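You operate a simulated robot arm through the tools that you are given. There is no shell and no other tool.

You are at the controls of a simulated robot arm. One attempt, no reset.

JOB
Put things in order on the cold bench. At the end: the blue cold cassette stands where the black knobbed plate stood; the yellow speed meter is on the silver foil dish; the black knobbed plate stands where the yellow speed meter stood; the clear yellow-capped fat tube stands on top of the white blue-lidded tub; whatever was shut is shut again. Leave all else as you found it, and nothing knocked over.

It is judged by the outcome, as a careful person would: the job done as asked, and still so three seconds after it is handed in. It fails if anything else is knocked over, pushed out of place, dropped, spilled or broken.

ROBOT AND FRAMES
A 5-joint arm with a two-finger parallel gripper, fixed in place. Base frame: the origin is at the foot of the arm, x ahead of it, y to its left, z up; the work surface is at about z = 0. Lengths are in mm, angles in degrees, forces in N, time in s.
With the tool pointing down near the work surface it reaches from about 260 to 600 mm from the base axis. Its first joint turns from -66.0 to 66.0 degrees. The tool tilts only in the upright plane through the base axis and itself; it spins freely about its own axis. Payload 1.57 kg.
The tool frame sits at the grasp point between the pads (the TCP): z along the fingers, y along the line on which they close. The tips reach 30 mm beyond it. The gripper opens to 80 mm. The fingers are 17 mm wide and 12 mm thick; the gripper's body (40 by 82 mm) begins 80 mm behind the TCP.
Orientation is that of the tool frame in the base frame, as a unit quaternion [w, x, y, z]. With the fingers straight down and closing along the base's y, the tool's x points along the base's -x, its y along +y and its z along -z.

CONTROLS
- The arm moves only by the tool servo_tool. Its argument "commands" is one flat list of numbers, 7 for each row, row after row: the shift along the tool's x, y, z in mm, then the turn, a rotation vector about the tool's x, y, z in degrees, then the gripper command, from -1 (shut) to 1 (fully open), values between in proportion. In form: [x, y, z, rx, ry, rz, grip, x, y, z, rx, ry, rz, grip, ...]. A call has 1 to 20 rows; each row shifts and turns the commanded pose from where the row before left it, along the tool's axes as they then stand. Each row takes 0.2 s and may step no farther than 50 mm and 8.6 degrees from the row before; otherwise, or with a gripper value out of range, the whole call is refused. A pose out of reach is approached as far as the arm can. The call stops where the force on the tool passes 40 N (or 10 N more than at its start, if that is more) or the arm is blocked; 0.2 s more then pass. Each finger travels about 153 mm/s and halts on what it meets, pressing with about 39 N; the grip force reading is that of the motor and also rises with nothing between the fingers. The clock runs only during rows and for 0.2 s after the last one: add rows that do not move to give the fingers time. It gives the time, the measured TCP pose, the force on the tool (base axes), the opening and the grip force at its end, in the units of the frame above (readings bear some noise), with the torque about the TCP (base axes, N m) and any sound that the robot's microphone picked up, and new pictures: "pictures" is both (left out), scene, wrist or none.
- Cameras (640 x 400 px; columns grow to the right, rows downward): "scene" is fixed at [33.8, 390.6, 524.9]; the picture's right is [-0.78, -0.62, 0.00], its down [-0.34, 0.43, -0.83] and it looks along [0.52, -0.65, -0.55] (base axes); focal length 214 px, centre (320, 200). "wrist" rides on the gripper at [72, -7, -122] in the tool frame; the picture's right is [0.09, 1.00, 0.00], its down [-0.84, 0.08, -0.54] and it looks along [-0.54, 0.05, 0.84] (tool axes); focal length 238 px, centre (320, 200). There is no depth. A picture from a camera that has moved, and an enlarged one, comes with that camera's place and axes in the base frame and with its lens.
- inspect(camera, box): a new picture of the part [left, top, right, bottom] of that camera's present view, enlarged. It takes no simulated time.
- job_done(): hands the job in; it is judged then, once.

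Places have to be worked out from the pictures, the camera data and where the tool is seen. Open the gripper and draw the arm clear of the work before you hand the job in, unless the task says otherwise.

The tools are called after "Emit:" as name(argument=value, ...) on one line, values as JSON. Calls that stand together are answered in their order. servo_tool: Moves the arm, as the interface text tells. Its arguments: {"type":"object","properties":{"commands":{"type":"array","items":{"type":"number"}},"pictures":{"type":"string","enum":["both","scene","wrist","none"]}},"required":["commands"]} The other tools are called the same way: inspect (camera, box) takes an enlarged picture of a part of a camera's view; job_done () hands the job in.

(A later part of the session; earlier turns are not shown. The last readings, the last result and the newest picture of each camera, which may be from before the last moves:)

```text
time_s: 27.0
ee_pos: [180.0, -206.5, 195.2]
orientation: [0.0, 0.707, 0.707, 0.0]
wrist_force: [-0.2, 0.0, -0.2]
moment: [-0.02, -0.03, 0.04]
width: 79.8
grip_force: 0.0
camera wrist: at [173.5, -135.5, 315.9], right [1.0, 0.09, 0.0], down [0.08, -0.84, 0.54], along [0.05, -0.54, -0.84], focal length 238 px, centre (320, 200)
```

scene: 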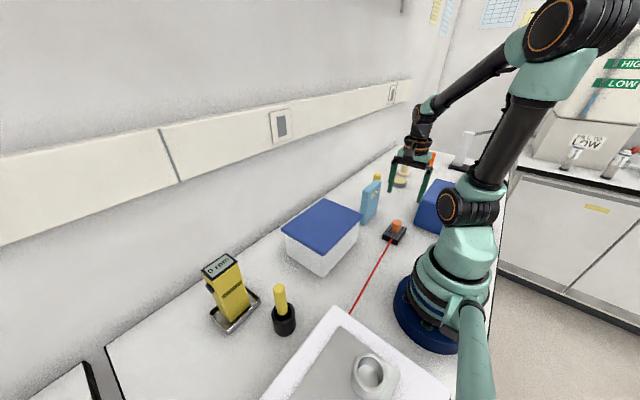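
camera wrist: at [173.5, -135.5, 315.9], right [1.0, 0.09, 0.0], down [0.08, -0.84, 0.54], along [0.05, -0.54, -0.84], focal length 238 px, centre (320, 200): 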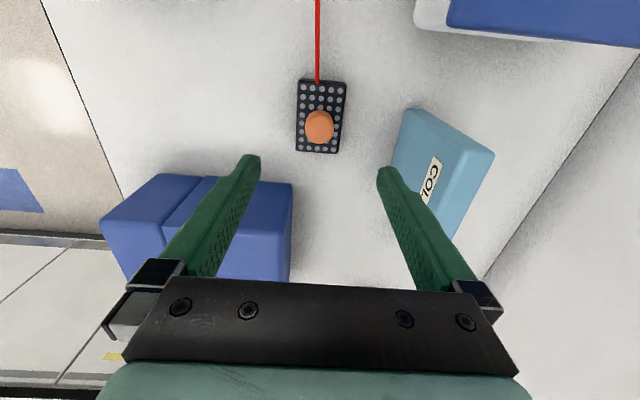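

Emit:
inspect(camera="wrist", box=[260, 60, 380, 160])

Emit:
inspect(camera="wrist", box=[370, 90, 530, 260])

```text
4.00 times, centred on (320, 110) of wrist
camera zoom: at [173.5, -135.5, 315.9], right [1.0, 0.09, 0.0], down [0.08, -0.84, 0.54], along [0.05, -0.54, -0.84], focal length 953 px, centre (320, 560)
```

zoom: 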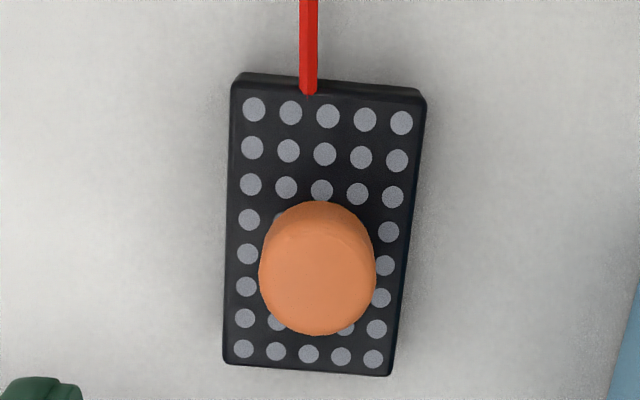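

```text
2.35 times, centred on (450, 175) of wrist
camera zoom: at [173.5, -135.5, 315.9], right [1.0, 0.09, 0.0], down [0.08, -0.84, 0.54], along [0.05, -0.54, -0.84], focal length 561 px, centre (14, 259)
```

zoom: 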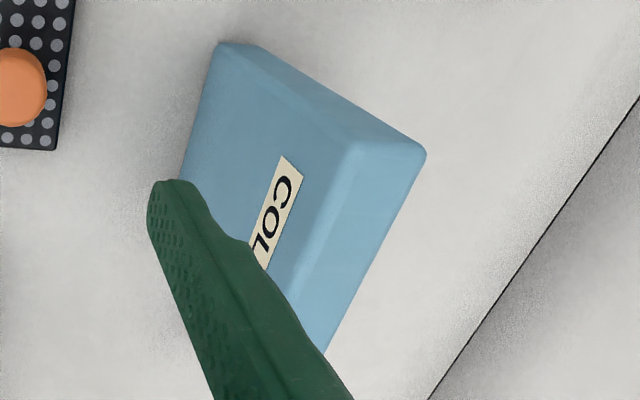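

The plate centre refines to (179.3,−208.4) with the knob at (179.5,−207), and the TCP is right above it. I'll descend to z≈62, with the tips about 5 mm above the plate top.

Emit:
servo_tool(commands=[0, 0, 30, 0, 0, 0, 1, 0, 0, 30, 0, 0, 0, 1, 0, 0, 30, 0, 0, 0, 1, 0, 0, 20, 0, 0, 0, 1, 0, 0, 0, 0, 0, 0, 1])

```text
time_s: 28.2
ee_pos: [179.9, -205.8, 85.9]
orientation: [0.0, 0.707, 0.707, 0.0]
wrist_force: [0.3, -0.2, -0.5]
moment: [0.03, 0.0, 0.0]
width: 79.9
grip_force: 0.1
camera wrist: at [173.3, -135.8, 206.7], right [1.0, 0.09, 0.0], down [0.08, -0.84, 0.54], along [0.05, -0.54, -0.84], focal length 238 px, centre (320, 200)
```

scene: 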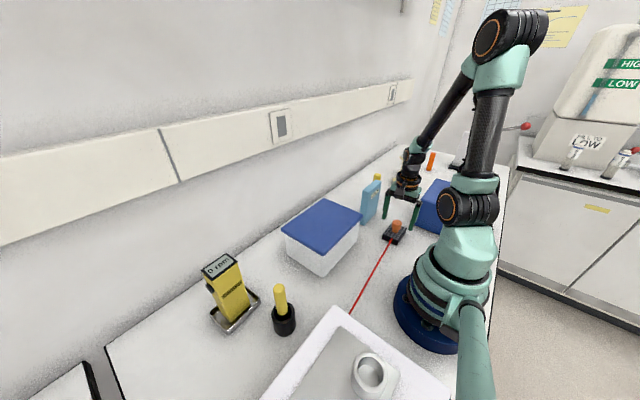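
wrist: 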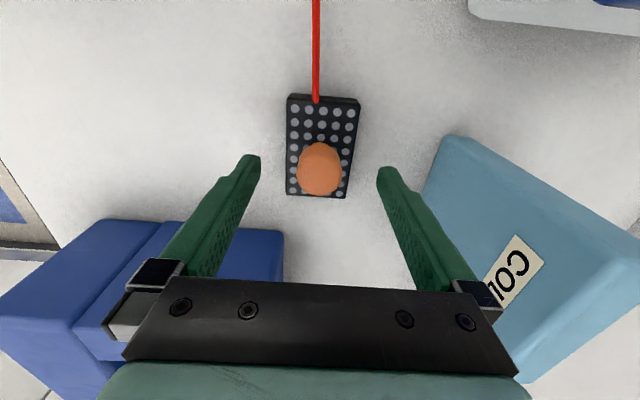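

Emit:
inspect(camera="wrist", box=[240, 80, 400, 220])

Emit:
inspect(camera="scene", box=[360, 180, 440, 250])

```text
2.86 times, centred on (320, 150) of wrist
camera zoom: at [173.3, -135.8, 206.7], right [1.0, 0.09, 0.0], down [0.08, -0.84, 0.54], along [0.05, -0.54, -0.84], focal length 681 px, centre (320, 343)
```

zoom: 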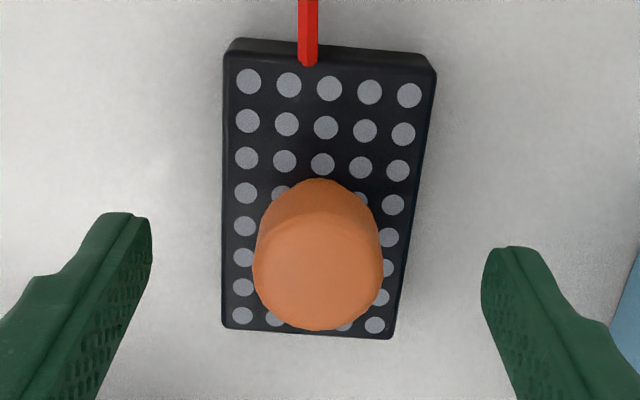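

```text
5.71 times, centred on (400, 215) of scene
camera zoom: at [33.8, 390.6, 524.9], right [-0.78, -0.62, 0.0], down [-0.34, 0.43, -0.83], along [0.52, -0.65, -0.55], focal length 1226 px, centre (-137, 114)
```

zoom: 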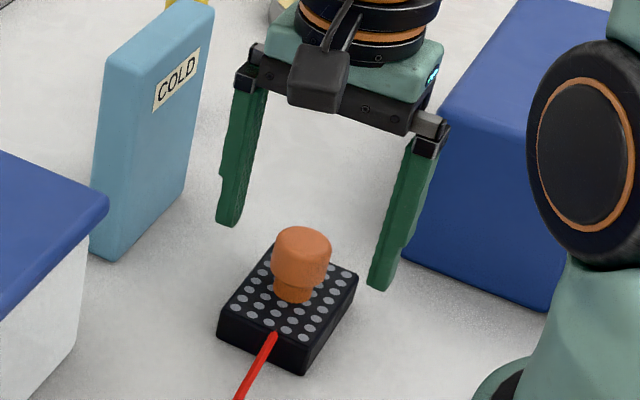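

The fingers are well placed around the knob and clear of the box and cassette. I'll lower 22 mm and close on the knob.

Emit:
servo_tool(commands=[0, 0, 12, 0, 0, 0, 1, 0, 0, 10, 0, 0, 0, 1, 0, 0, 0, 0, 0, 0, 0.4, 0, 0, 0, 0, 0, 0, 0, 0, 0, 0, 0, 0, 0, -0.3, 0, 0, 0, 0, 0, 0, -0.5, 0, 0, 0, 0, 0, 0, -0.5])

```text
time_s: 29.8
ee_pos: [180.4, -208.6, 64.4]
orientation: [0.001, 0.707, 0.707, 0.0]
wrist_force: [-0.1, -0.7, 0.5]
moment: [0.02, -0.02, 0.01]
width: 30.9
grip_force: 38.9
camera wrist: at [173.5, -136.1, 185.1], right [1.0, 0.09, 0.0], down [0.08, -0.84, 0.54], along [0.05, -0.54, -0.84], focal length 238 px, centre (320, 200)
```

scene: 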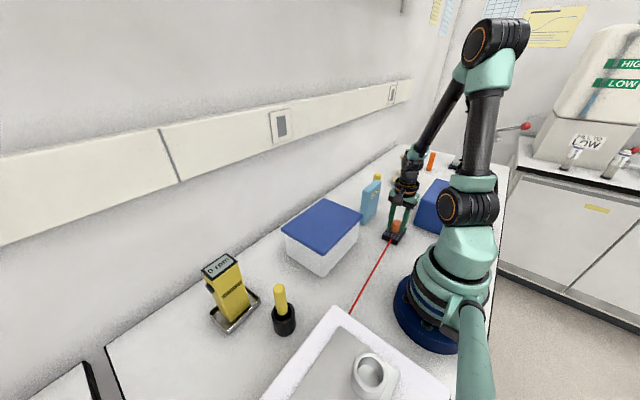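
wrist: 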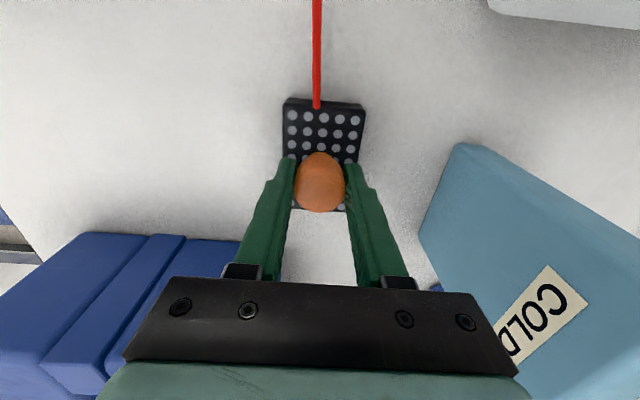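

Knob gripped (30.9 mm). I'll lift slowly and watch forces, given the tethered cord.

Emit:
servo_tool(commands=[0, 0, -4, 0, 0, 0, -0.5, 0, 0, -8, 0, 0, 0, -0.5, 0, 0, -8, 0, 0, 0, -0.5, 0, 0, 0, 0, 0, 0, -0.5])

```text
time_s: 30.8
ee_pos: [179.6, -207.2, 84.4]
orientation: [0.0, 0.707, 0.707, 0.0]
wrist_force: [0.0, -0.1, -2.3]
moment: [0.01, 0.0, -0.01]
width: 30.8
grip_force: 38.8
camera wrist: at [173.3, -136.0, 205.0], right [1.0, 0.09, 0.0], down [0.08, -0.84, 0.54], along [0.05, -0.54, -0.84], focal length 238 px, centre (320, 200)
```

scene: 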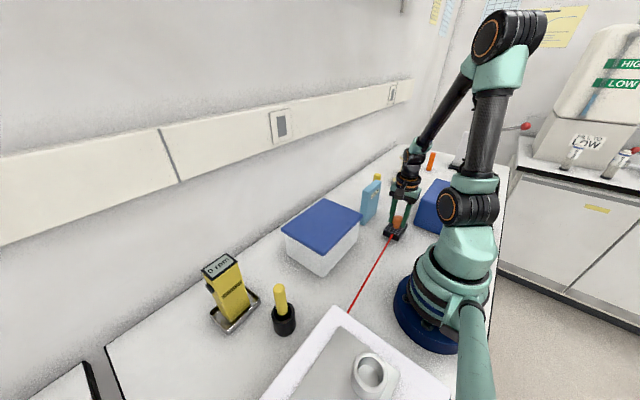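
wrist: 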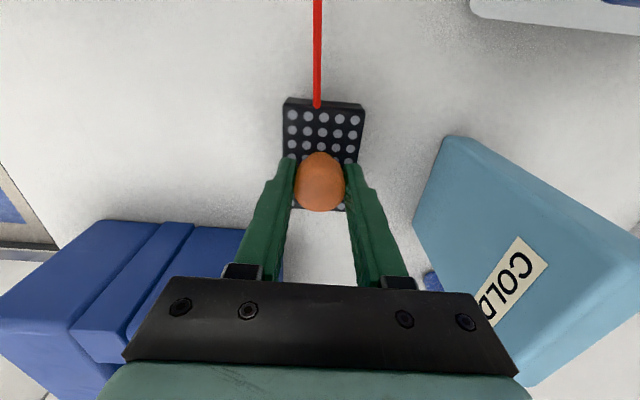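

The plate is up cleanly (about 0.23 kg, no cord pull). I'll carry it along an arc at safe radius, rising above the tub and stick, toward the meter's old place.

Emit:
servo_tool(commands=[17, 15, -36, 0, 0, 0, -0.5, 17, 17, -40, 0, 0, 0, -0.5, 21, 16, -38, 0, 0, 0, -0.5, 24, 17, -37, 0, 0, 0, -0.5, 33, 15, -25, 0, 0, 0, -0.5, 37, 12, -10, 0, 0, 0, -0.5, 40, 10, 0, 0, 0, 0, -0.5, 0, 0, 0, 0, 0, 0, -0.5])

```text
time_s: 32.6
ee_pos: [283.2, -18.7, 269.9]
orientation: [-0.001, 0.707, 0.707, 0.001]
wrist_force: [0.5, 0.5, -1.9]
moment: [-0.02, 0.01, -0.02]
width: 30.6
grip_force: 38.2
camera wrist: at [275.6, 53.4, 390.9], right [1.0, 0.09, 0.0], down [0.08, -0.84, 0.54], along [0.05, -0.54, -0.84], focal length 238 px, centre (320, 200)
```

scene: 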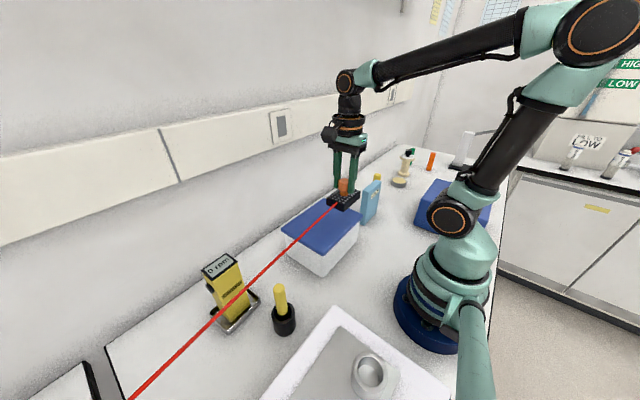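
wrist: 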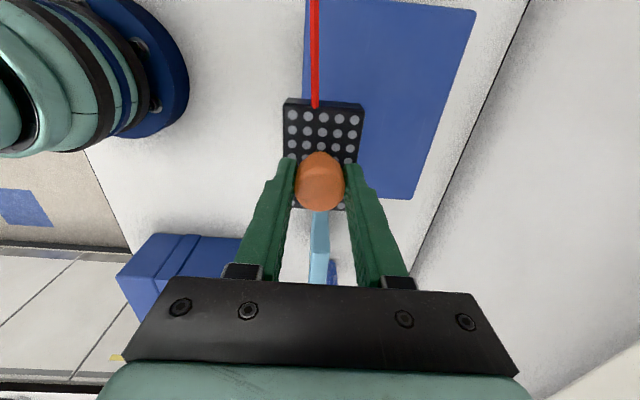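

The red line stays attached to the plate with no pull on the gripper. Continuing the arc to above the meter's old spot.

Emit:
servo_tool(commands=[40, 8, 0, 0, 0, 0, -0.5, 42, 4, 0, 0, 0, 0, -0.5, 42, -2, 0, 0, 0, 0, -0.5, 42, -4, 0, 0, 0, 0, -0.5, 42, -5, 0, 0, 0, 0, -0.5, 42, -6, 0, 0, 0, 0, -0.5, 42, -6, 0, 0, 0, 0, -0.5, 40, -6, 0, 0, 0, 0, -0.5, 37.5, -5.5, 0, 0, 0, 0, -0.5, 0, 0, 0, 0, 0, 0, -0.5])

```text
time_s: 34.8
ee_pos: [261.2, 351.8, 271.0]
orientation: [0.0, 0.707, 0.707, 0.0]
wrist_force: [0.1, -0.2, -2.6]
moment: [0.02, -0.01, 0.02]
width: 30.5
grip_force: 38.6
camera wrist: at [253.4, 422.9, 391.6], right [1.0, 0.09, 0.0], down [0.08, -0.84, 0.54], along [0.05, -0.54, -0.84], focal length 238 px, centre (320, 200)
```

scene: 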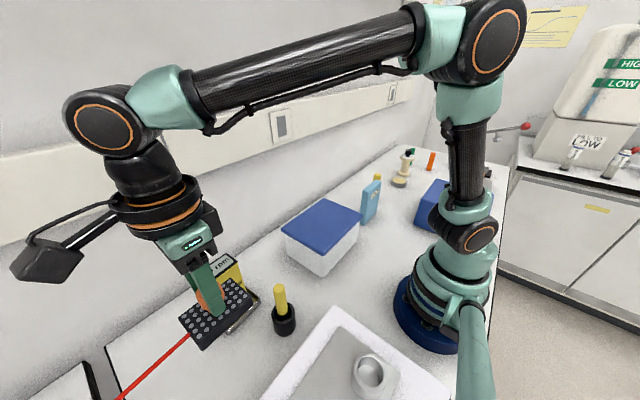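
wrist: 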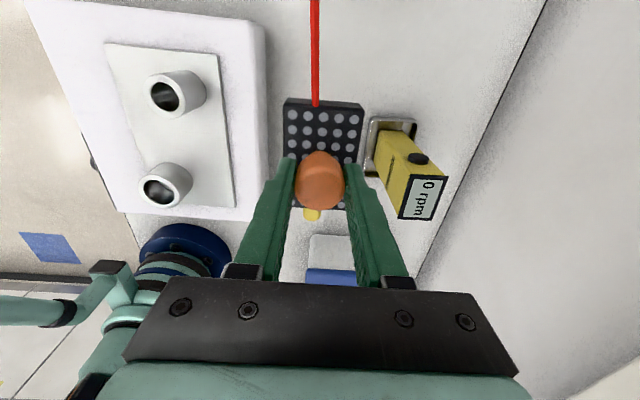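

The plate is above the meter's old spot (centre target (259.3,350.6)). I'll lower to just above the bench.

Emit:
servo_tool(commands=[0, -0.7, 30, 0, 0, 0, -0.5, 0, 0, 30, 0, 0, 0, -0.5, 0, 0, 30, 0, 0, 0, -0.5, 0, 0, 30, 0, 0, 0, -0.5, 0, 0, 30, 0, 0, 0, -0.5, 0, 0, 25, 0, 0, 0, -0.5, 0, 0, 15, 0, 0, 0, -0.5, 0, 0, 8, 0, 0, 0, -0.5, 0, 0, 0, 0, 0, 0, -0.5])

```text
time_s: 36.8
ee_pos: [258.8, 351.4, 71.7]
orientation: [0.0, 0.707, 0.707, 0.0]
wrist_force: [-1.1, -0.3, -1.2]
moment: [0.01, -0.02, -0.02]
width: 30.8
grip_force: 39.2
camera wrist: at [252.2, 422.7, 191.8], right [1.0, 0.09, 0.0], down [0.08, -0.84, 0.54], along [0.05, -0.54, -0.84], focal length 238 px, centre (320, 200)
```

scene: 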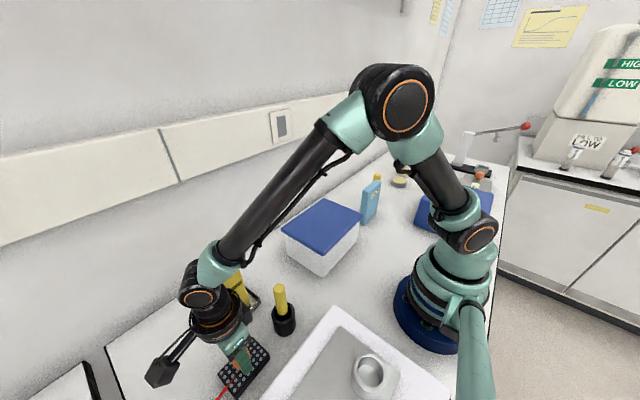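
wrist: 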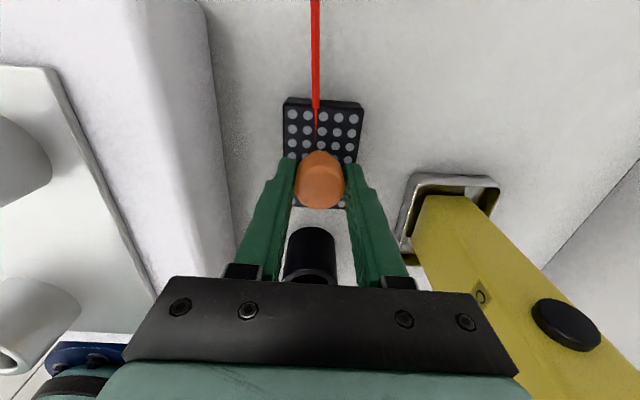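

About 8 mm left to go. Small steps down until contact.

Emit:
servo_tool(commands=[0, 0, 2, 0, 0, 0, -0.5, 0, 0, 2, 0, 0, 0, -0.5, 0, 0, 1.5, 0, 0, 0, -0.5, 0, 0, 0, 0, 0, 0, -0.5], pictures="none")

Emit:
servo_tool(commands=[0, 0, 1, 0, 0, 0, -0.5, 0, 0, 1, 0, 0, 0, -0.5, 0, 0, 0, 0, 0, 0, -0.5], pictures="none")

```text
time_s: 37.8
ee_pos: [259.4, 352.2, 66.4]
orientation: [0.0, 0.706, 0.708, 0.001]
wrist_force: [-7.7, -2.8, 27.2]
moment: [-0.16, 0.79, -0.04]
width: 30.7
grip_force: 38.5
```

```text
time_s: 38.6
ee_pos: [259.4, 351.6, 64.6]
orientation: [0.0, 0.707, 0.707, 0.001]
wrist_force: [-5.8, 1.8, 27.4]
moment: [-0.04, 0.74, -0.04]
width: 30.9
grip_force: 38.7
```

Contact is firm (27 N) at z≈65, close to the original grip height, so the plate is on the bench. I'll check visually before opening.

Emit:
inspect(camera="scene", box=[180, 310, 320, 400])

Emit:
inspect(camera="wrist", box=[230, 60, 410, 220])

```text
4.44 times, centred on (250, 355) of scene
camera zoom: at [33.7, 390.5, 525.0], right [-0.78, -0.62, 0.0], down [-0.34, 0.43, -0.83], along [0.52, -0.65, -0.55], focal length 953 px, centre (631, -489)
```

zoom: 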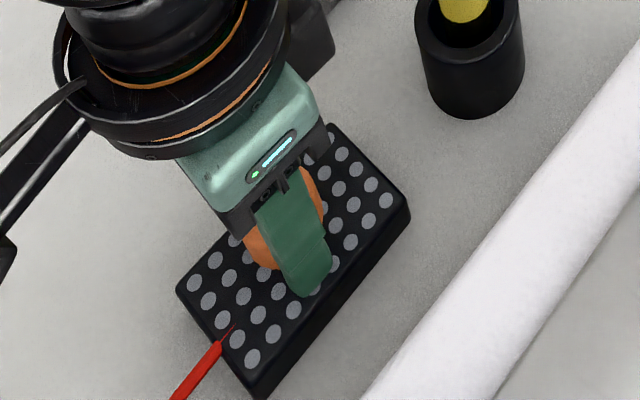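

```text
2.50 times, centred on (320, 140) of wrist
camera zoom: at [252.3, 423.0, 185.5], right [1.0, 0.09, 0.0], down [0.08, -0.84, 0.54], along [0.05, -0.54, -0.84], focal length 596 px, centre (320, 350)
```

zoom: 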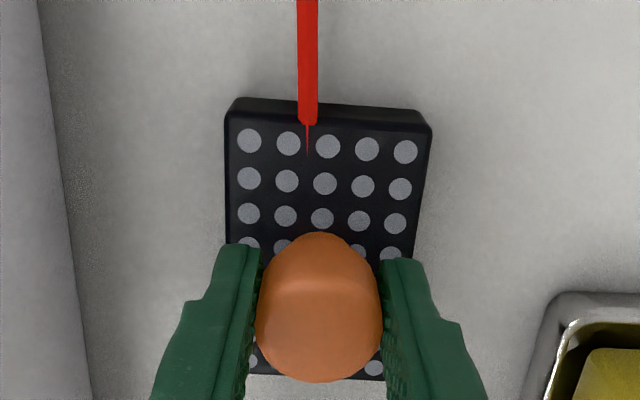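

The plate lies flat in place. I'll relieve the downward force slightly, then open gently.

Emit:
servo_tool(commands=[0, 0, -1, 0, 0, 0, -0.5, 0, 0, -0.5, 0, 0, 0, -0.5, 0, 0, 0, 0, 0, 0, -0.2, 0, 0, 0, 0, 0, 0, 0, 0, 0, 0, 0, 0, 0, 0.3, 0, 0, 0, 0, 0, 0, 0.5, 0, 0, 0, 0, 0, 0, 0.5])

```text
time_s: 40.2
ee_pos: [261.4, 351.2, 66.7]
orientation: [0.0, 0.707, 0.707, 0.0]
wrist_force: [0.0, -0.4, -0.9]
moment: [0.02, -0.02, 0.04]
width: 59.8
grip_force: 0.1
camera wrist: at [252.2, 422.9, 186.6], right [1.0, 0.09, 0.0], down [0.08, -0.84, 0.54], along [0.05, -0.54, -0.84], focal length 238 px, centre (320, 200)
```

scene: 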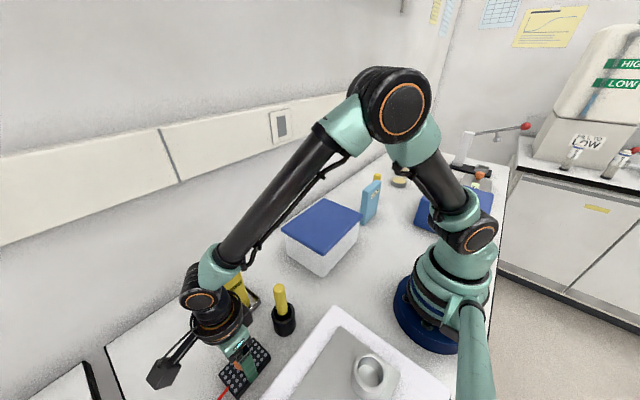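
wrist: 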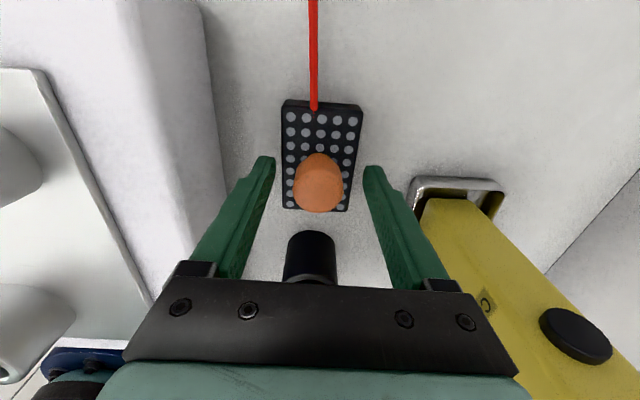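

Released, and the plate stands. I'll measure its final position.

Emit:
inspect(camera="wrist", box=[230, 80, 410, 230])

```text
2.67 times, centred on (320, 155) of wrist
camera zoom: at [252.2, 422.9, 186.6], right [1.0, 0.09, 0.0], down [0.08, -0.84, 0.54], along [0.05, -0.54, -0.84], focal length 636 px, centre (320, 320)
```

zoom: 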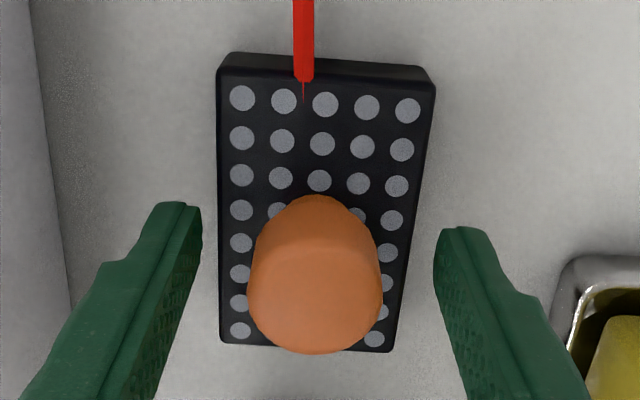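

The plate centre measures about (258,350), within 1–2 mm of the target. I'll rise straight up and travel back high toward the cassette.

Emit:
servo_tool(commands=[0, 0, -20, 0, 0, 0, 0.6, 0, 0, -30, 0, 0, 0, 0.8, 0, 0, -35, 0, 0, 0, 1, 0, 0, -35, 0, 0, 0, 1, 0, 0, -35, 0, 0, 0, 1, 0, 0, -35, 0, 0, 0, 1, -41, 4.86, 0, 0, 0, 0, 1, -41, 4.86, 0, 0, 0, 0, 1, -41, 4.86, 0, 0, 0, 0, 1, -41, 4.86, 0, 0, 0, 0, 1, -41, 4.86, 0, 0, 0, 0, 1, -41, 4.86, 0, 0, 0, 0, 1, -41, 4.86, 0, 0, 0, 0, 1, -37.7, 0.86, 0, 0, 0, 0, 1, -37.7, 0.86, 0, 0, 0, 0, 1, -37.7, 0.86, 0, 0, 0, 0, 1, -37.7, 0.86, 0, 0, 0, 0, 1, -37.7, 0.86, 0, 0, 0, 0, 1, -37.7, 0.86, 0, 0, 0, 0, 1, -37.7, 0.86, 0, 0, 0, 0, 1])

```text
time_s: 44.4
ee_pos: [300.8, -201.1, 255.4]
orientation: [-0.001, 0.707, 0.707, 0.0]
wrist_force: [0.6, -0.1, 0.4]
moment: [0.0, -0.01, -0.01]
width: 80.0
grip_force: 0.0
camera wrist: at [294.7, -129.6, 376.4], right [1.0, 0.09, 0.0], down [0.08, -0.84, 0.54], along [0.05, -0.54, -0.84], focal length 238 px, centre (320, 200)
```

scene: 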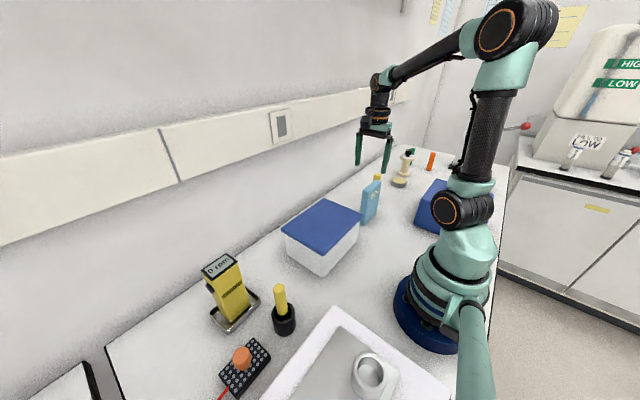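
wrist: 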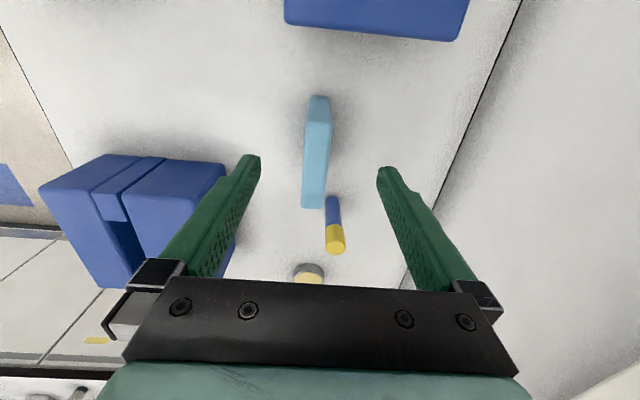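

Emit:
inspect(camera="wrist", box=[270, 80, 370, 270])

Emit:
inspect(camera="wrist", box=[280, 180, 380, 280])

Emit:
inspect(camera="scene", box=[190, 240, 320, 400])

Emit:
inspect(camera="wrist", box=[30, 130, 250, 290])

```text
2.11 times, centred on (320, 175) of wrist
camera zoom: at [294.7, -129.6, 376.4], right [1.0, 0.09, 0.0], down [0.08, -0.84, 0.54], along [0.05, -0.54, -0.84], focal length 502 px, centre (320, 253)
```

zoom: 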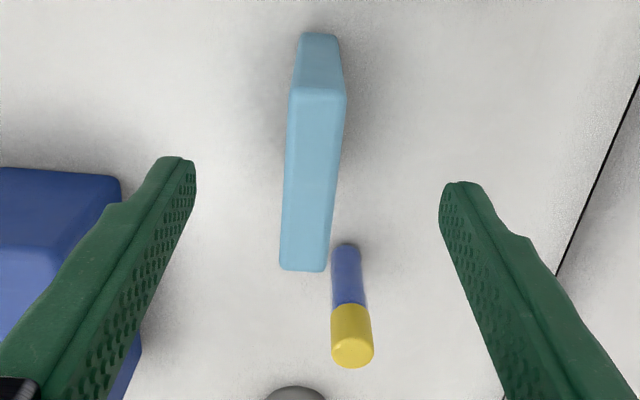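

```text
4.00 times, centred on (330, 230) of wrist
camera zoom: at [294.7, -129.6, 376.4], right [1.0, 0.09, 0.0], down [0.08, -0.84, 0.54], along [0.05, -0.54, -0.84], focal length 953 px, centre (280, 80)
```

zoom: 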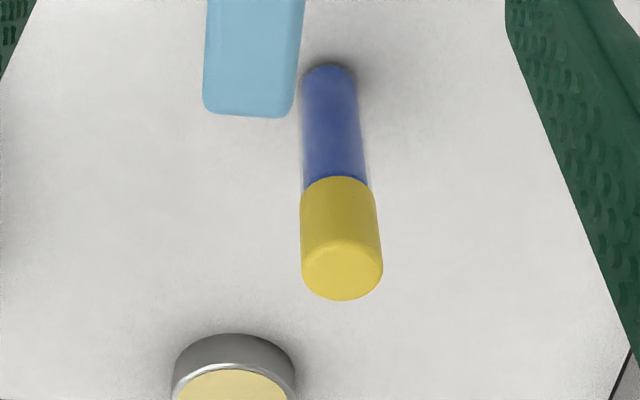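

```text
2.50 times, centred on (255, 320) of scene
camera zoom: at [33.7, 390.6, 524.9], right [-0.78, -0.62, 0.0], down [-0.34, 0.43, -0.83], along [0.52, -0.65, -0.55], focal length 536 px, centre (482, -100)
```

zoom: 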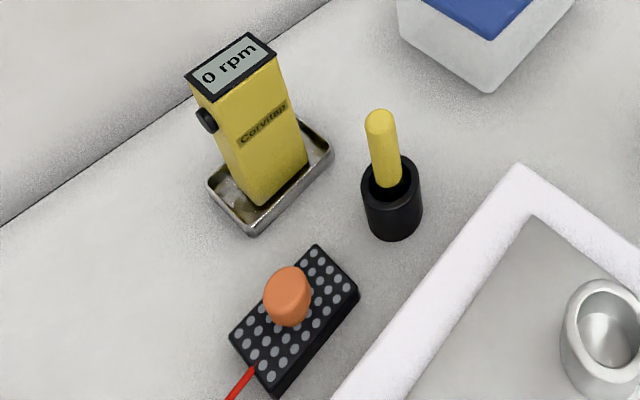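

```text
2.50 times, centred on (140, 210) of wrist
camera zoom: at [294.7, -129.6, 376.4], right [1.0, 0.09, 0.0], down [0.08, -0.84, 0.54], along [0.05, -0.54, -0.84], focal length 596 px, centre (770, 175)
```

zoom: 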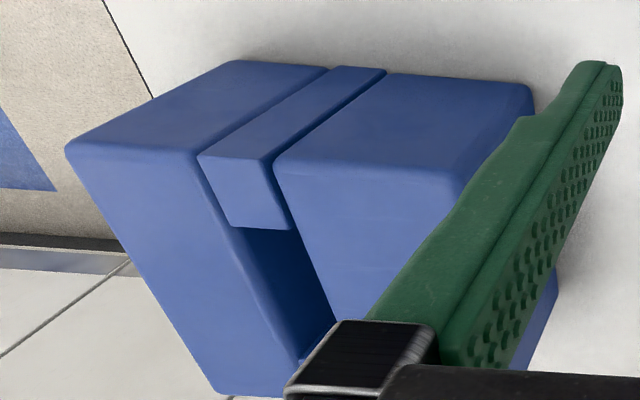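

The cassette stands at (300,−242), 26×100 mm and about 142 mm tall. The tube, clear with blue liquid and a yellow cap, is at about (338,−359). I'll move over the cassette and lower to straddle its thickness.

Emit:
servo_tool(commands=[-20.5, -0.7, 0, 0, 0, 0, 1, -20.5, 0, 0, 0, 0, 0, 1, 0, 0, 30, 0, 0, 0, 1, 0, 0, 30, 0, 0, 0, 1, 0, 0, 15, 0, 0, 0, 1, 0, 0, 0, 0, 0, 0, 1])

```text
time_s: 45.8
ee_pos: [300.1, -242.4, 180.8]
orientation: [0.0, 0.707, 0.707, 0.0]
wrist_force: [0.3, 0.1, -0.1]
moment: [0.0, 0.01, -0.02]
width: 80.0
grip_force: 0.1
camera wrist: at [292.9, -169.9, 301.3], right [1.0, 0.09, 0.0], down [0.08, -0.84, 0.54], along [0.05, -0.54, -0.84], focal length 238 px, centre (320, 200)
```

scene: 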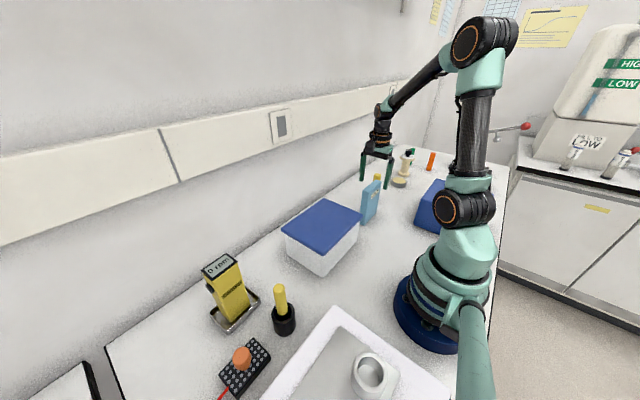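
wrist: 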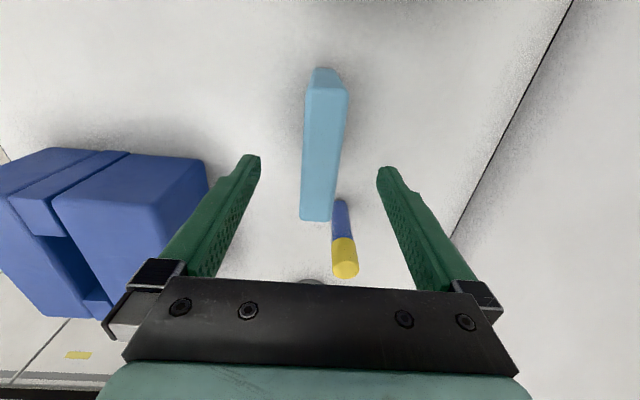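

The fingers straddle the cassette centrally. Lowering to z≈102 and closing.

Emit:
servo_tool(commands=[0, 0, 20, 0, 0, 0, 1, 0, 0, 20, 0, 0, 0, 1, 0, 0, 20, 0, 0, 0, 1, 0, 0, 18, 0, 0, 0, 1, 0, 0, 0, 0, 0, 0, 0.5, 0, 0, 0, 0, 0, 0, 0.1, 0, 0, 0, 0, 0, 0, -0.2, 0, 0, 0, 0, 0, 0, -0.5, 0, 0, 0, 0, 0, 0, -0.6, 0, 0, 0, 0, 0, 0, -0.6])

```text
time_s: 48.0
ee_pos: [299.4, -241.4, 102.6]
orientation: [0.0, 0.707, 0.707, 0.0]
wrist_force: [-0.5, -0.6, 0.7]
moment: [-0.01, 0.0, -0.01]
width: 26.8
grip_force: 37.7
camera wrist: at [293.2, -169.3, 223.7], right [1.0, 0.09, 0.0], down [0.08, -0.84, 0.54], along [0.05, -0.54, -0.84], focal length 238 px, centre (320, 200)
```

scene: 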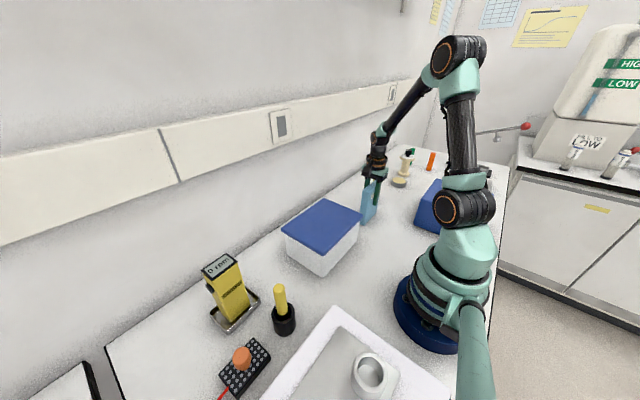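
wrist: 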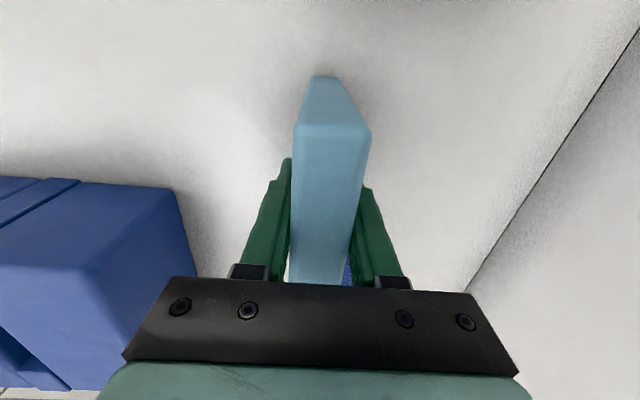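

Gripped at 26.8 mm. Lifting slowly to check its weight.

Emit:
servo_tool(commands=[0, 0, -3, 0, 0, 0, -0.6, 0, 0, -6, 0, 0, 0, -0.6, 0, 0, -10, 0, 0, 0, -0.6, 0, 0, 0, 0, 0, 0, -0.6])

```text
time_s: 49.0
ee_pos: [299.1, -240.2, 121.9]
orientation: [-0.001, 0.708, 0.707, 0.0]
wrist_force: [0.4, 0.0, -3.2]
moment: [-0.01, 0.0, -0.03]
width: 26.7
grip_force: 37.3
camera wrist: at [292.7, -169.4, 242.8], right [1.0, 0.09, 0.0], down [0.08, -0.84, 0.54], along [0.05, -0.54, -0.84], focal length 238 px, centre (320, 200)
```

scene: 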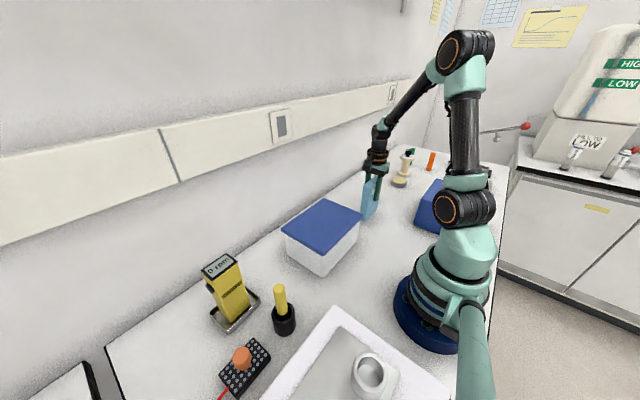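
wrist: 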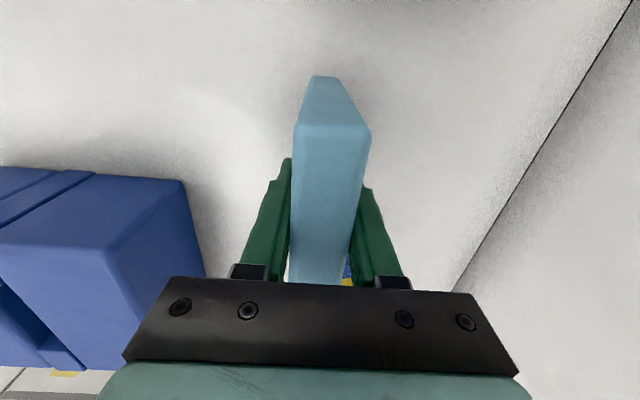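

The cassette is held upright (about 0.33 kg). I'll raise a little more and carry it straight to the plate's old spot at (179.3,−208.4).

Emit:
servo_tool(commands=[0, 0, -15, 0, 0, 0, -0.6, 6.6, -24.1, 0, 0, 0, 0, -0.6, 6.6, -24.1, 0, 0, 0, 0, -0.6, 6.6, -24.1, 0, 0, 0, 0, -0.6, 6.6, -24.1, 0, 0, 0, 0, -0.6, 6.6, -24.1, 0, 0, 0, 0, -0.6, 0, 0, 0, 0, 0, 0, -0.6, 0, 0, 0, 0, 0, 0, -0.6])

```text
time_s: 50.8
ee_pos: [178.2, -207.9, 135.6]
orientation: [0.0, 0.706, 0.708, 0.0]
wrist_force: [-0.3, 0.3, -3.6]
moment: [0.0, 0.0, 0.0]
width: 26.6
grip_force: 38.0
camera wrist: at [171.6, -136.0, 257.2], right [1.0, 0.09, 0.0], down [0.08, -0.84, 0.54], along [0.05, -0.54, -0.84], focal length 238 px, centre (320, 200)
```

scene: 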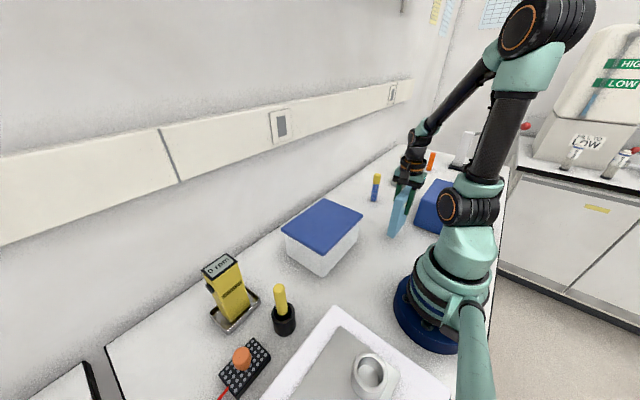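
wrist: 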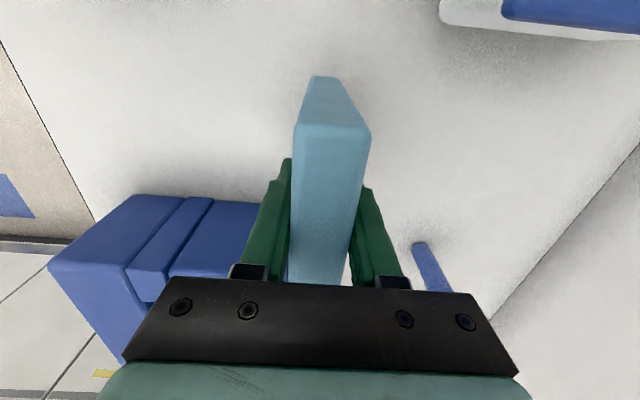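

Over the spot, with a 0.8 mm correction to make. I'll lower near the bench, then go down in small steps.

Emit:
servo_tool(commands=[0, 0.8, 10, 0, 0, 0, -0.6, 0, 0, 10, 0, 0, 0, -0.6, 0, 0, 6, 0, 0, 0, -0.6, 0, 0, 2, 0, 0, 0, -0.6, 0, 0, 0, 0, 0, 0, -0.6])

Emit:
servo_tool(commands=[0, 0, 1.5, 0, 0, 0, -0.6, 0, 0, 1.5, 0, 0, 0, -0.6, 0, 0, 0, 0, 0, 0, -0.6], pictures="none")

```text
time_s: 52.0
ee_pos: [179.3, -208.2, 108.4]
orientation: [0.001, 0.707, 0.707, 0.0]
wrist_force: [0.8, -0.3, -3.9]
moment: [0.02, -0.03, 0.02]
width: 26.9
grip_force: 37.8
camera wrist: at [172.6, -136.2, 229.7], right [1.0, 0.09, 0.0], down [0.08, -0.84, 0.54], along [0.05, -0.54, -0.84], focal length 238 px, centre (320, 200)
```

scene: 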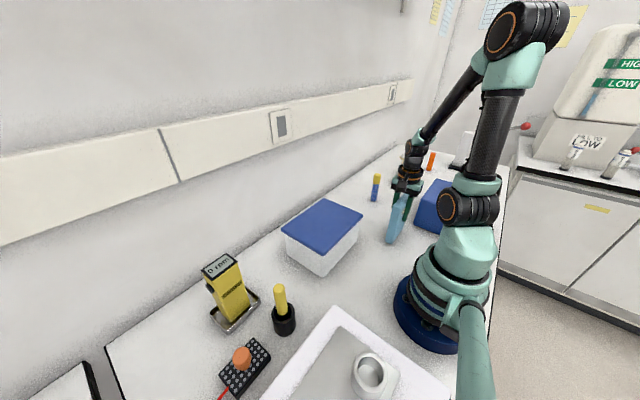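
wrist: 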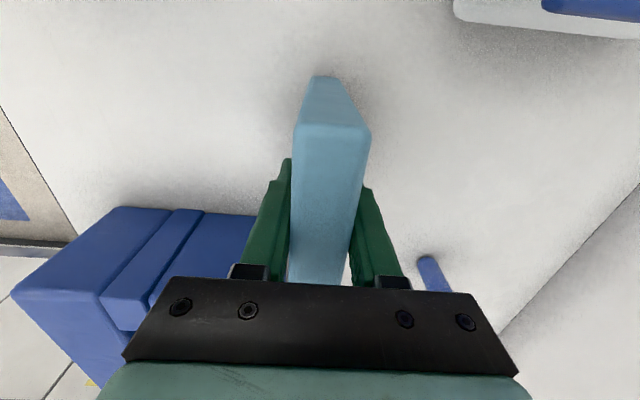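

```text
time_s: 52.8
ee_pos: [179.9, -206.7, 106.0]
orientation: [0.0, 0.707, 0.707, 0.0]
wrist_force: [0.7, -0.4, -4.2]
moment: [-0.02, 0.02, 0.01]
width: 27.0
grip_force: 37.5
```

No contact yet at z≈106. A few more small steps.

Emit:
servo_tool(commands=[0, 0, 1, 0, 0, 0, -0.6, 0, 0, 1, 0, 0, 0, -0.6, 0, 0, 0, 0, 0, 0, -0.6], pictures="none")

Emit:
servo_tool(commands=[0, 0, 0.7, 0, 0, 0, -0.6, 0, 0, 0, 0, 0, 0, -0.6], pictures="none")

```text
time_s: 53.6
ee_pos: [180.3, -207.7, 103.3]
orientation: [0.001, 0.707, 0.707, 0.0]
wrist_force: [0.2, 0.1, -3.3]
moment: [0.01, 0.01, -0.05]
width: 26.8
grip_force: 37.6
```

```text
time_s: 54.2
ee_pos: [179.2, -207.2, 103.5]
orientation: [0.0, 0.707, 0.707, 0.001]
wrist_force: [-1.0, -0.3, -4.1]
moment: [0.0, -0.01, 0.0]
width: 26.8
grip_force: 37.7
```

Emit:
servo_tool(commands=[0, 0, 0.7, 0, 0, 0, -0.6, 0, 0, 0, 0, 0, 0, -0.6], pictures="none")

Emit:
servo_tool(commands=[0, 0, 0.7, 0, 0, 0, -0.6, 0, 0, 0, 0, 0, 0, -0.6], pictures="none")

```text
time_s: 54.8
ee_pos: [179.3, -207.5, 102.5]
orientation: [0.0, 0.707, 0.707, -0.001]
wrist_force: [-2.2, 3.8, 17.5]
moment: [0.68, 0.2, -0.03]
width: 27.0
grip_force: 37.5
```

```text
time_s: 55.4
ee_pos: [181.2, -208.3, 101.3]
orientation: [0.001, 0.707, 0.707, 0.0]
wrist_force: [-2.6, 5.6, 26.1]
moment: [-0.02, 0.39, -0.03]
width: 27.0
grip_force: 38.0
```

It is standing on the bench. I'll ease up a touch and open slowly.

Emit:
servo_tool(commands=[0, 0, -0.7, 0, 0, 0, -0.6, 0, 0, 0, 0, 0, 0, -0.4, 0, 0, 0, 0, 0, 0, -0.3, 0, 0, 0, 0, 0, 0, -0.22, 0, 0, 0, 0, 0, 0, -0.1, 0, 0, 0, 0, 0, 0, 0.2, 0, 0, 0, 0, 0, 0, 0.5, 0, 0, 0, 0, 0, 0, 0.5])

```text
time_s: 57.2
ee_pos: [179.8, -207.5, 103.4]
orientation: [0.001, 0.707, 0.707, 0.0]
wrist_force: [0.9, -0.3, 0.1]
moment: [-0.01, 0.02, -0.02]
width: 59.9
grip_force: 0.1
camera wrist: at [172.8, -136.1, 223.1], right [1.0, 0.09, 0.0], down [0.08, -0.84, 0.54], along [0.05, -0.54, -0.84], focal length 238 px, centre (320, 200)
```

scene: 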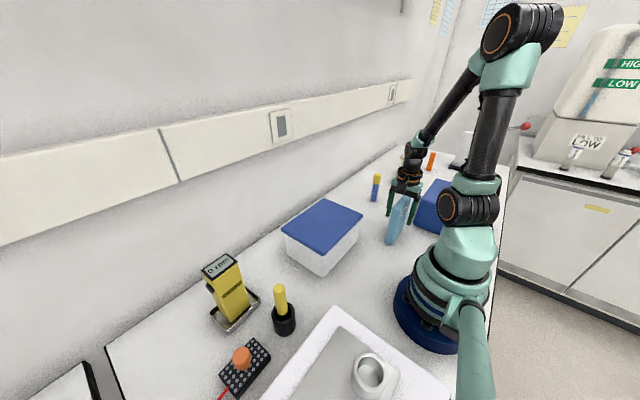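
wrist: 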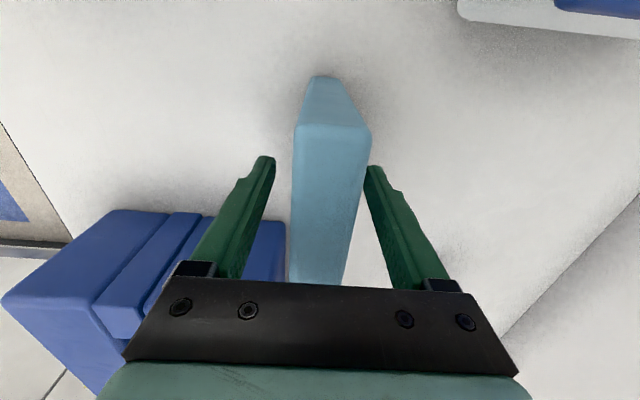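

The cassette stands free. I'll rise straight up, then head to above the tube.

Emit:
servo_tool(commands=[0, 0, -20, 0, 0, 0, 0.5, 0, 0, -30, 0, 0, 0, 0.6, 0, 0, -35, 0, 0, 0, 0.8, 0, 0, -35, 0, 0, 0, 1, 0, 0, -25, 0, 0, 0, 1, 0, 0, 0, 0, 0, 0, 1])

```text
time_s: 58.6
ee_pos: [180.6, -206.1, 247.7]
orientation: [0.0, 0.707, 0.708, 0.0]
wrist_force: [0.5, -0.8, -0.5]
moment: [-0.05, 0.0, -0.01]
width: 79.9
grip_force: 0.0
camera wrist: at [172.6, -136.1, 368.7], right [1.0, 0.09, 0.0], down [0.08, -0.84, 0.54], along [0.05, -0.54, -0.84], focal length 238 px, centre (320, 200)
```

scene: 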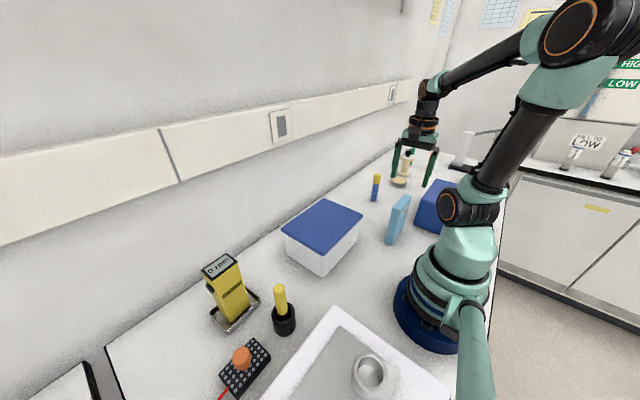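
wrist: 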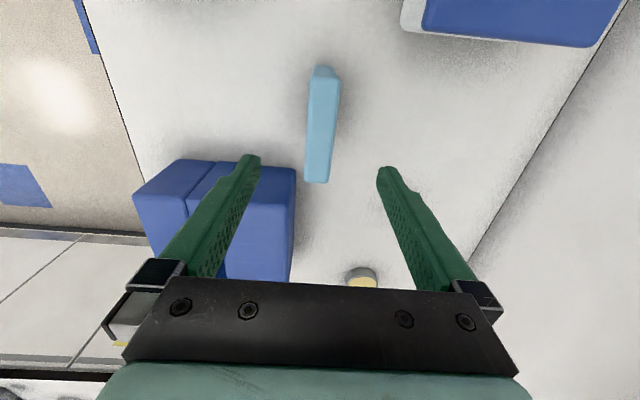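

Let me verify the cassette's stance and the tube's position from the scene view.

Emit:
inspect(camera="scene", box=[350, 160, 440, 250])

Emit:
inspect(camera="wrist", box=[280, 50, 380, 200])

```text
4.44 times, centred on (395, 205) of scene
camera zoom: at [33.8, 390.6, 524.9], right [-0.78, -0.62, 0.0], down [-0.34, 0.43, -0.83], along [0.52, -0.65, -0.55], focal length 953 px, centre (-13, 178)
```

zoom: 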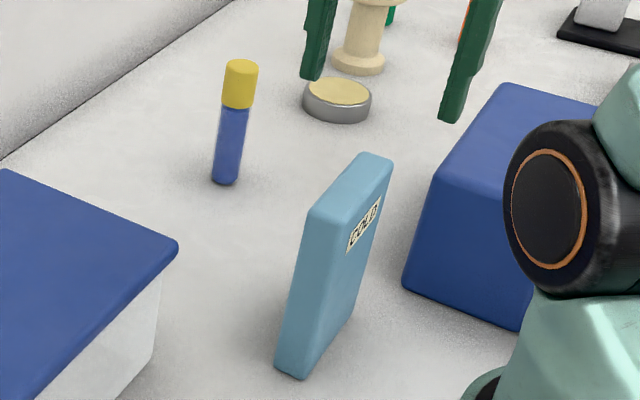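

```text
2.67 times, centred on (330, 125) of wrist
camera zoom: at [172.6, -136.1, 368.7], right [1.0, 0.09, 0.0], down [0.08, -0.84, 0.54], along [0.05, -0.54, -0.84], focal length 636 px, centre (293, 400)
```

zoom: 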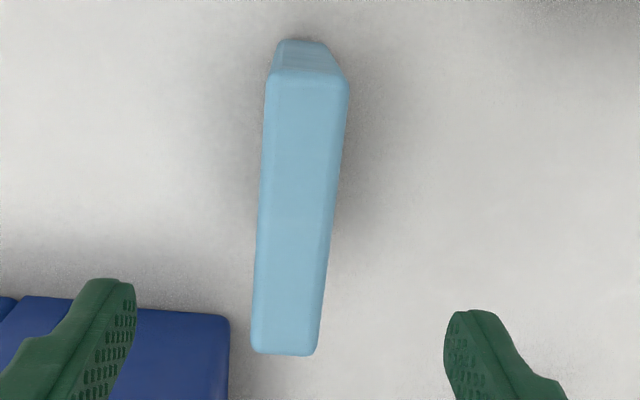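

The cassette stands upright at the plate's old spot. Moving over to above the tube.

Emit:
servo_tool(commands=[-20, 31.5, 0, 0, 0, 0, 1, -20, 31.5, 0, 0, 0, 0, 1, -20, 31.5, 0, 0, 0, 0, 1, -25, 31.5, 0, 0, 0, 0, 1, -25, 31.5, 0, 0, 0, 0, 1, 0, 0, 0, 0, 0, 0, 1])

```text
time_s: 60.0
ee_pos: [337.6, -317.0, 248.0]
orientation: [-0.001, 0.707, 0.707, 0.0]
wrist_force: [0.1, -0.7, 0.7]
moment: [0.0, 0.03, 0.01]
width: 79.8
grip_force: 0.1
camera wrist: at [330.4, -246.4, 369.0], right [1.0, 0.09, 0.0], down [0.08, -0.84, 0.54], along [0.05, -0.54, -0.84], focal length 238 px, centre (320, 200)
```

scene: 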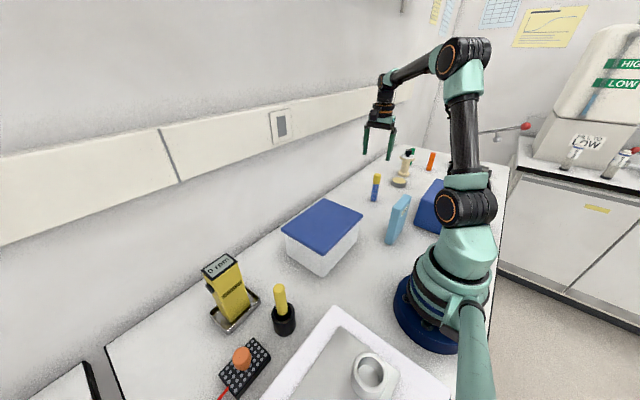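
wrist: 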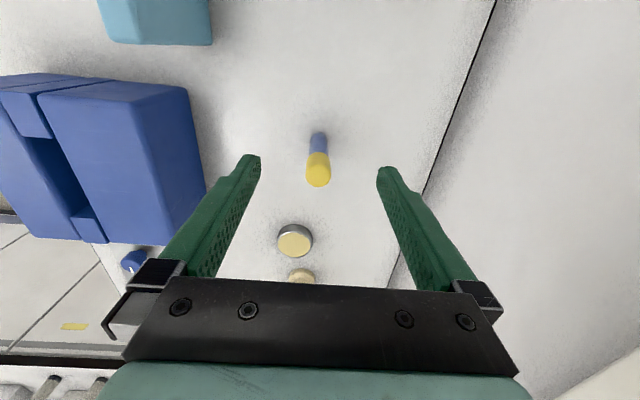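

Emit:
inspect(camera="wrist", box=[270, 120, 370, 200])

Emit:
inspect(camera="scene", box=[345, 160, 405, 215])

```text
5.00 times, centred on (320, 160) of wrist
camera zoom: at [330.4, -246.4, 369.0], right [1.0, 0.09, 0.0], down [0.08, -0.84, 0.54], along [0.05, -0.54, -0.84], focal length 1192 px, centre (320, 400)
```

zoom: 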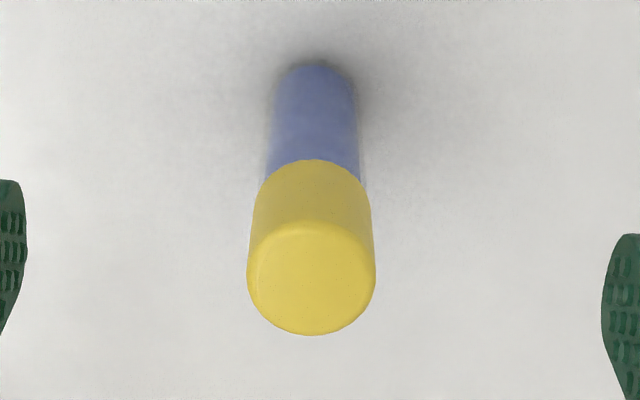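

```text
7.27 times, centred on (375, 188) of scene
camera zoom: at [33.8, 390.6, 524.9], right [-0.78, -0.62, 0.0], down [-0.34, 0.43, -0.83], along [0.52, -0.65, -0.55], focal length 1560 px, centre (-80, 291)
```

zoom: 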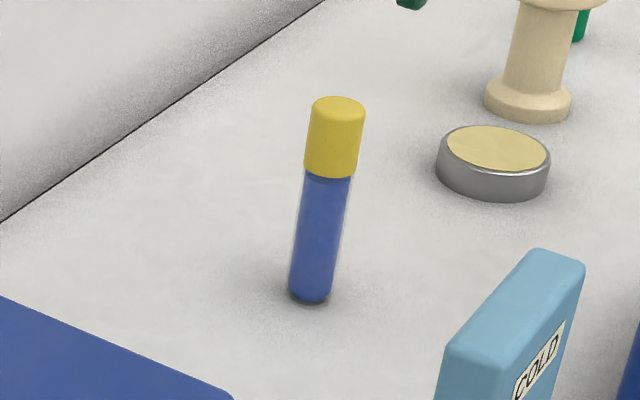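

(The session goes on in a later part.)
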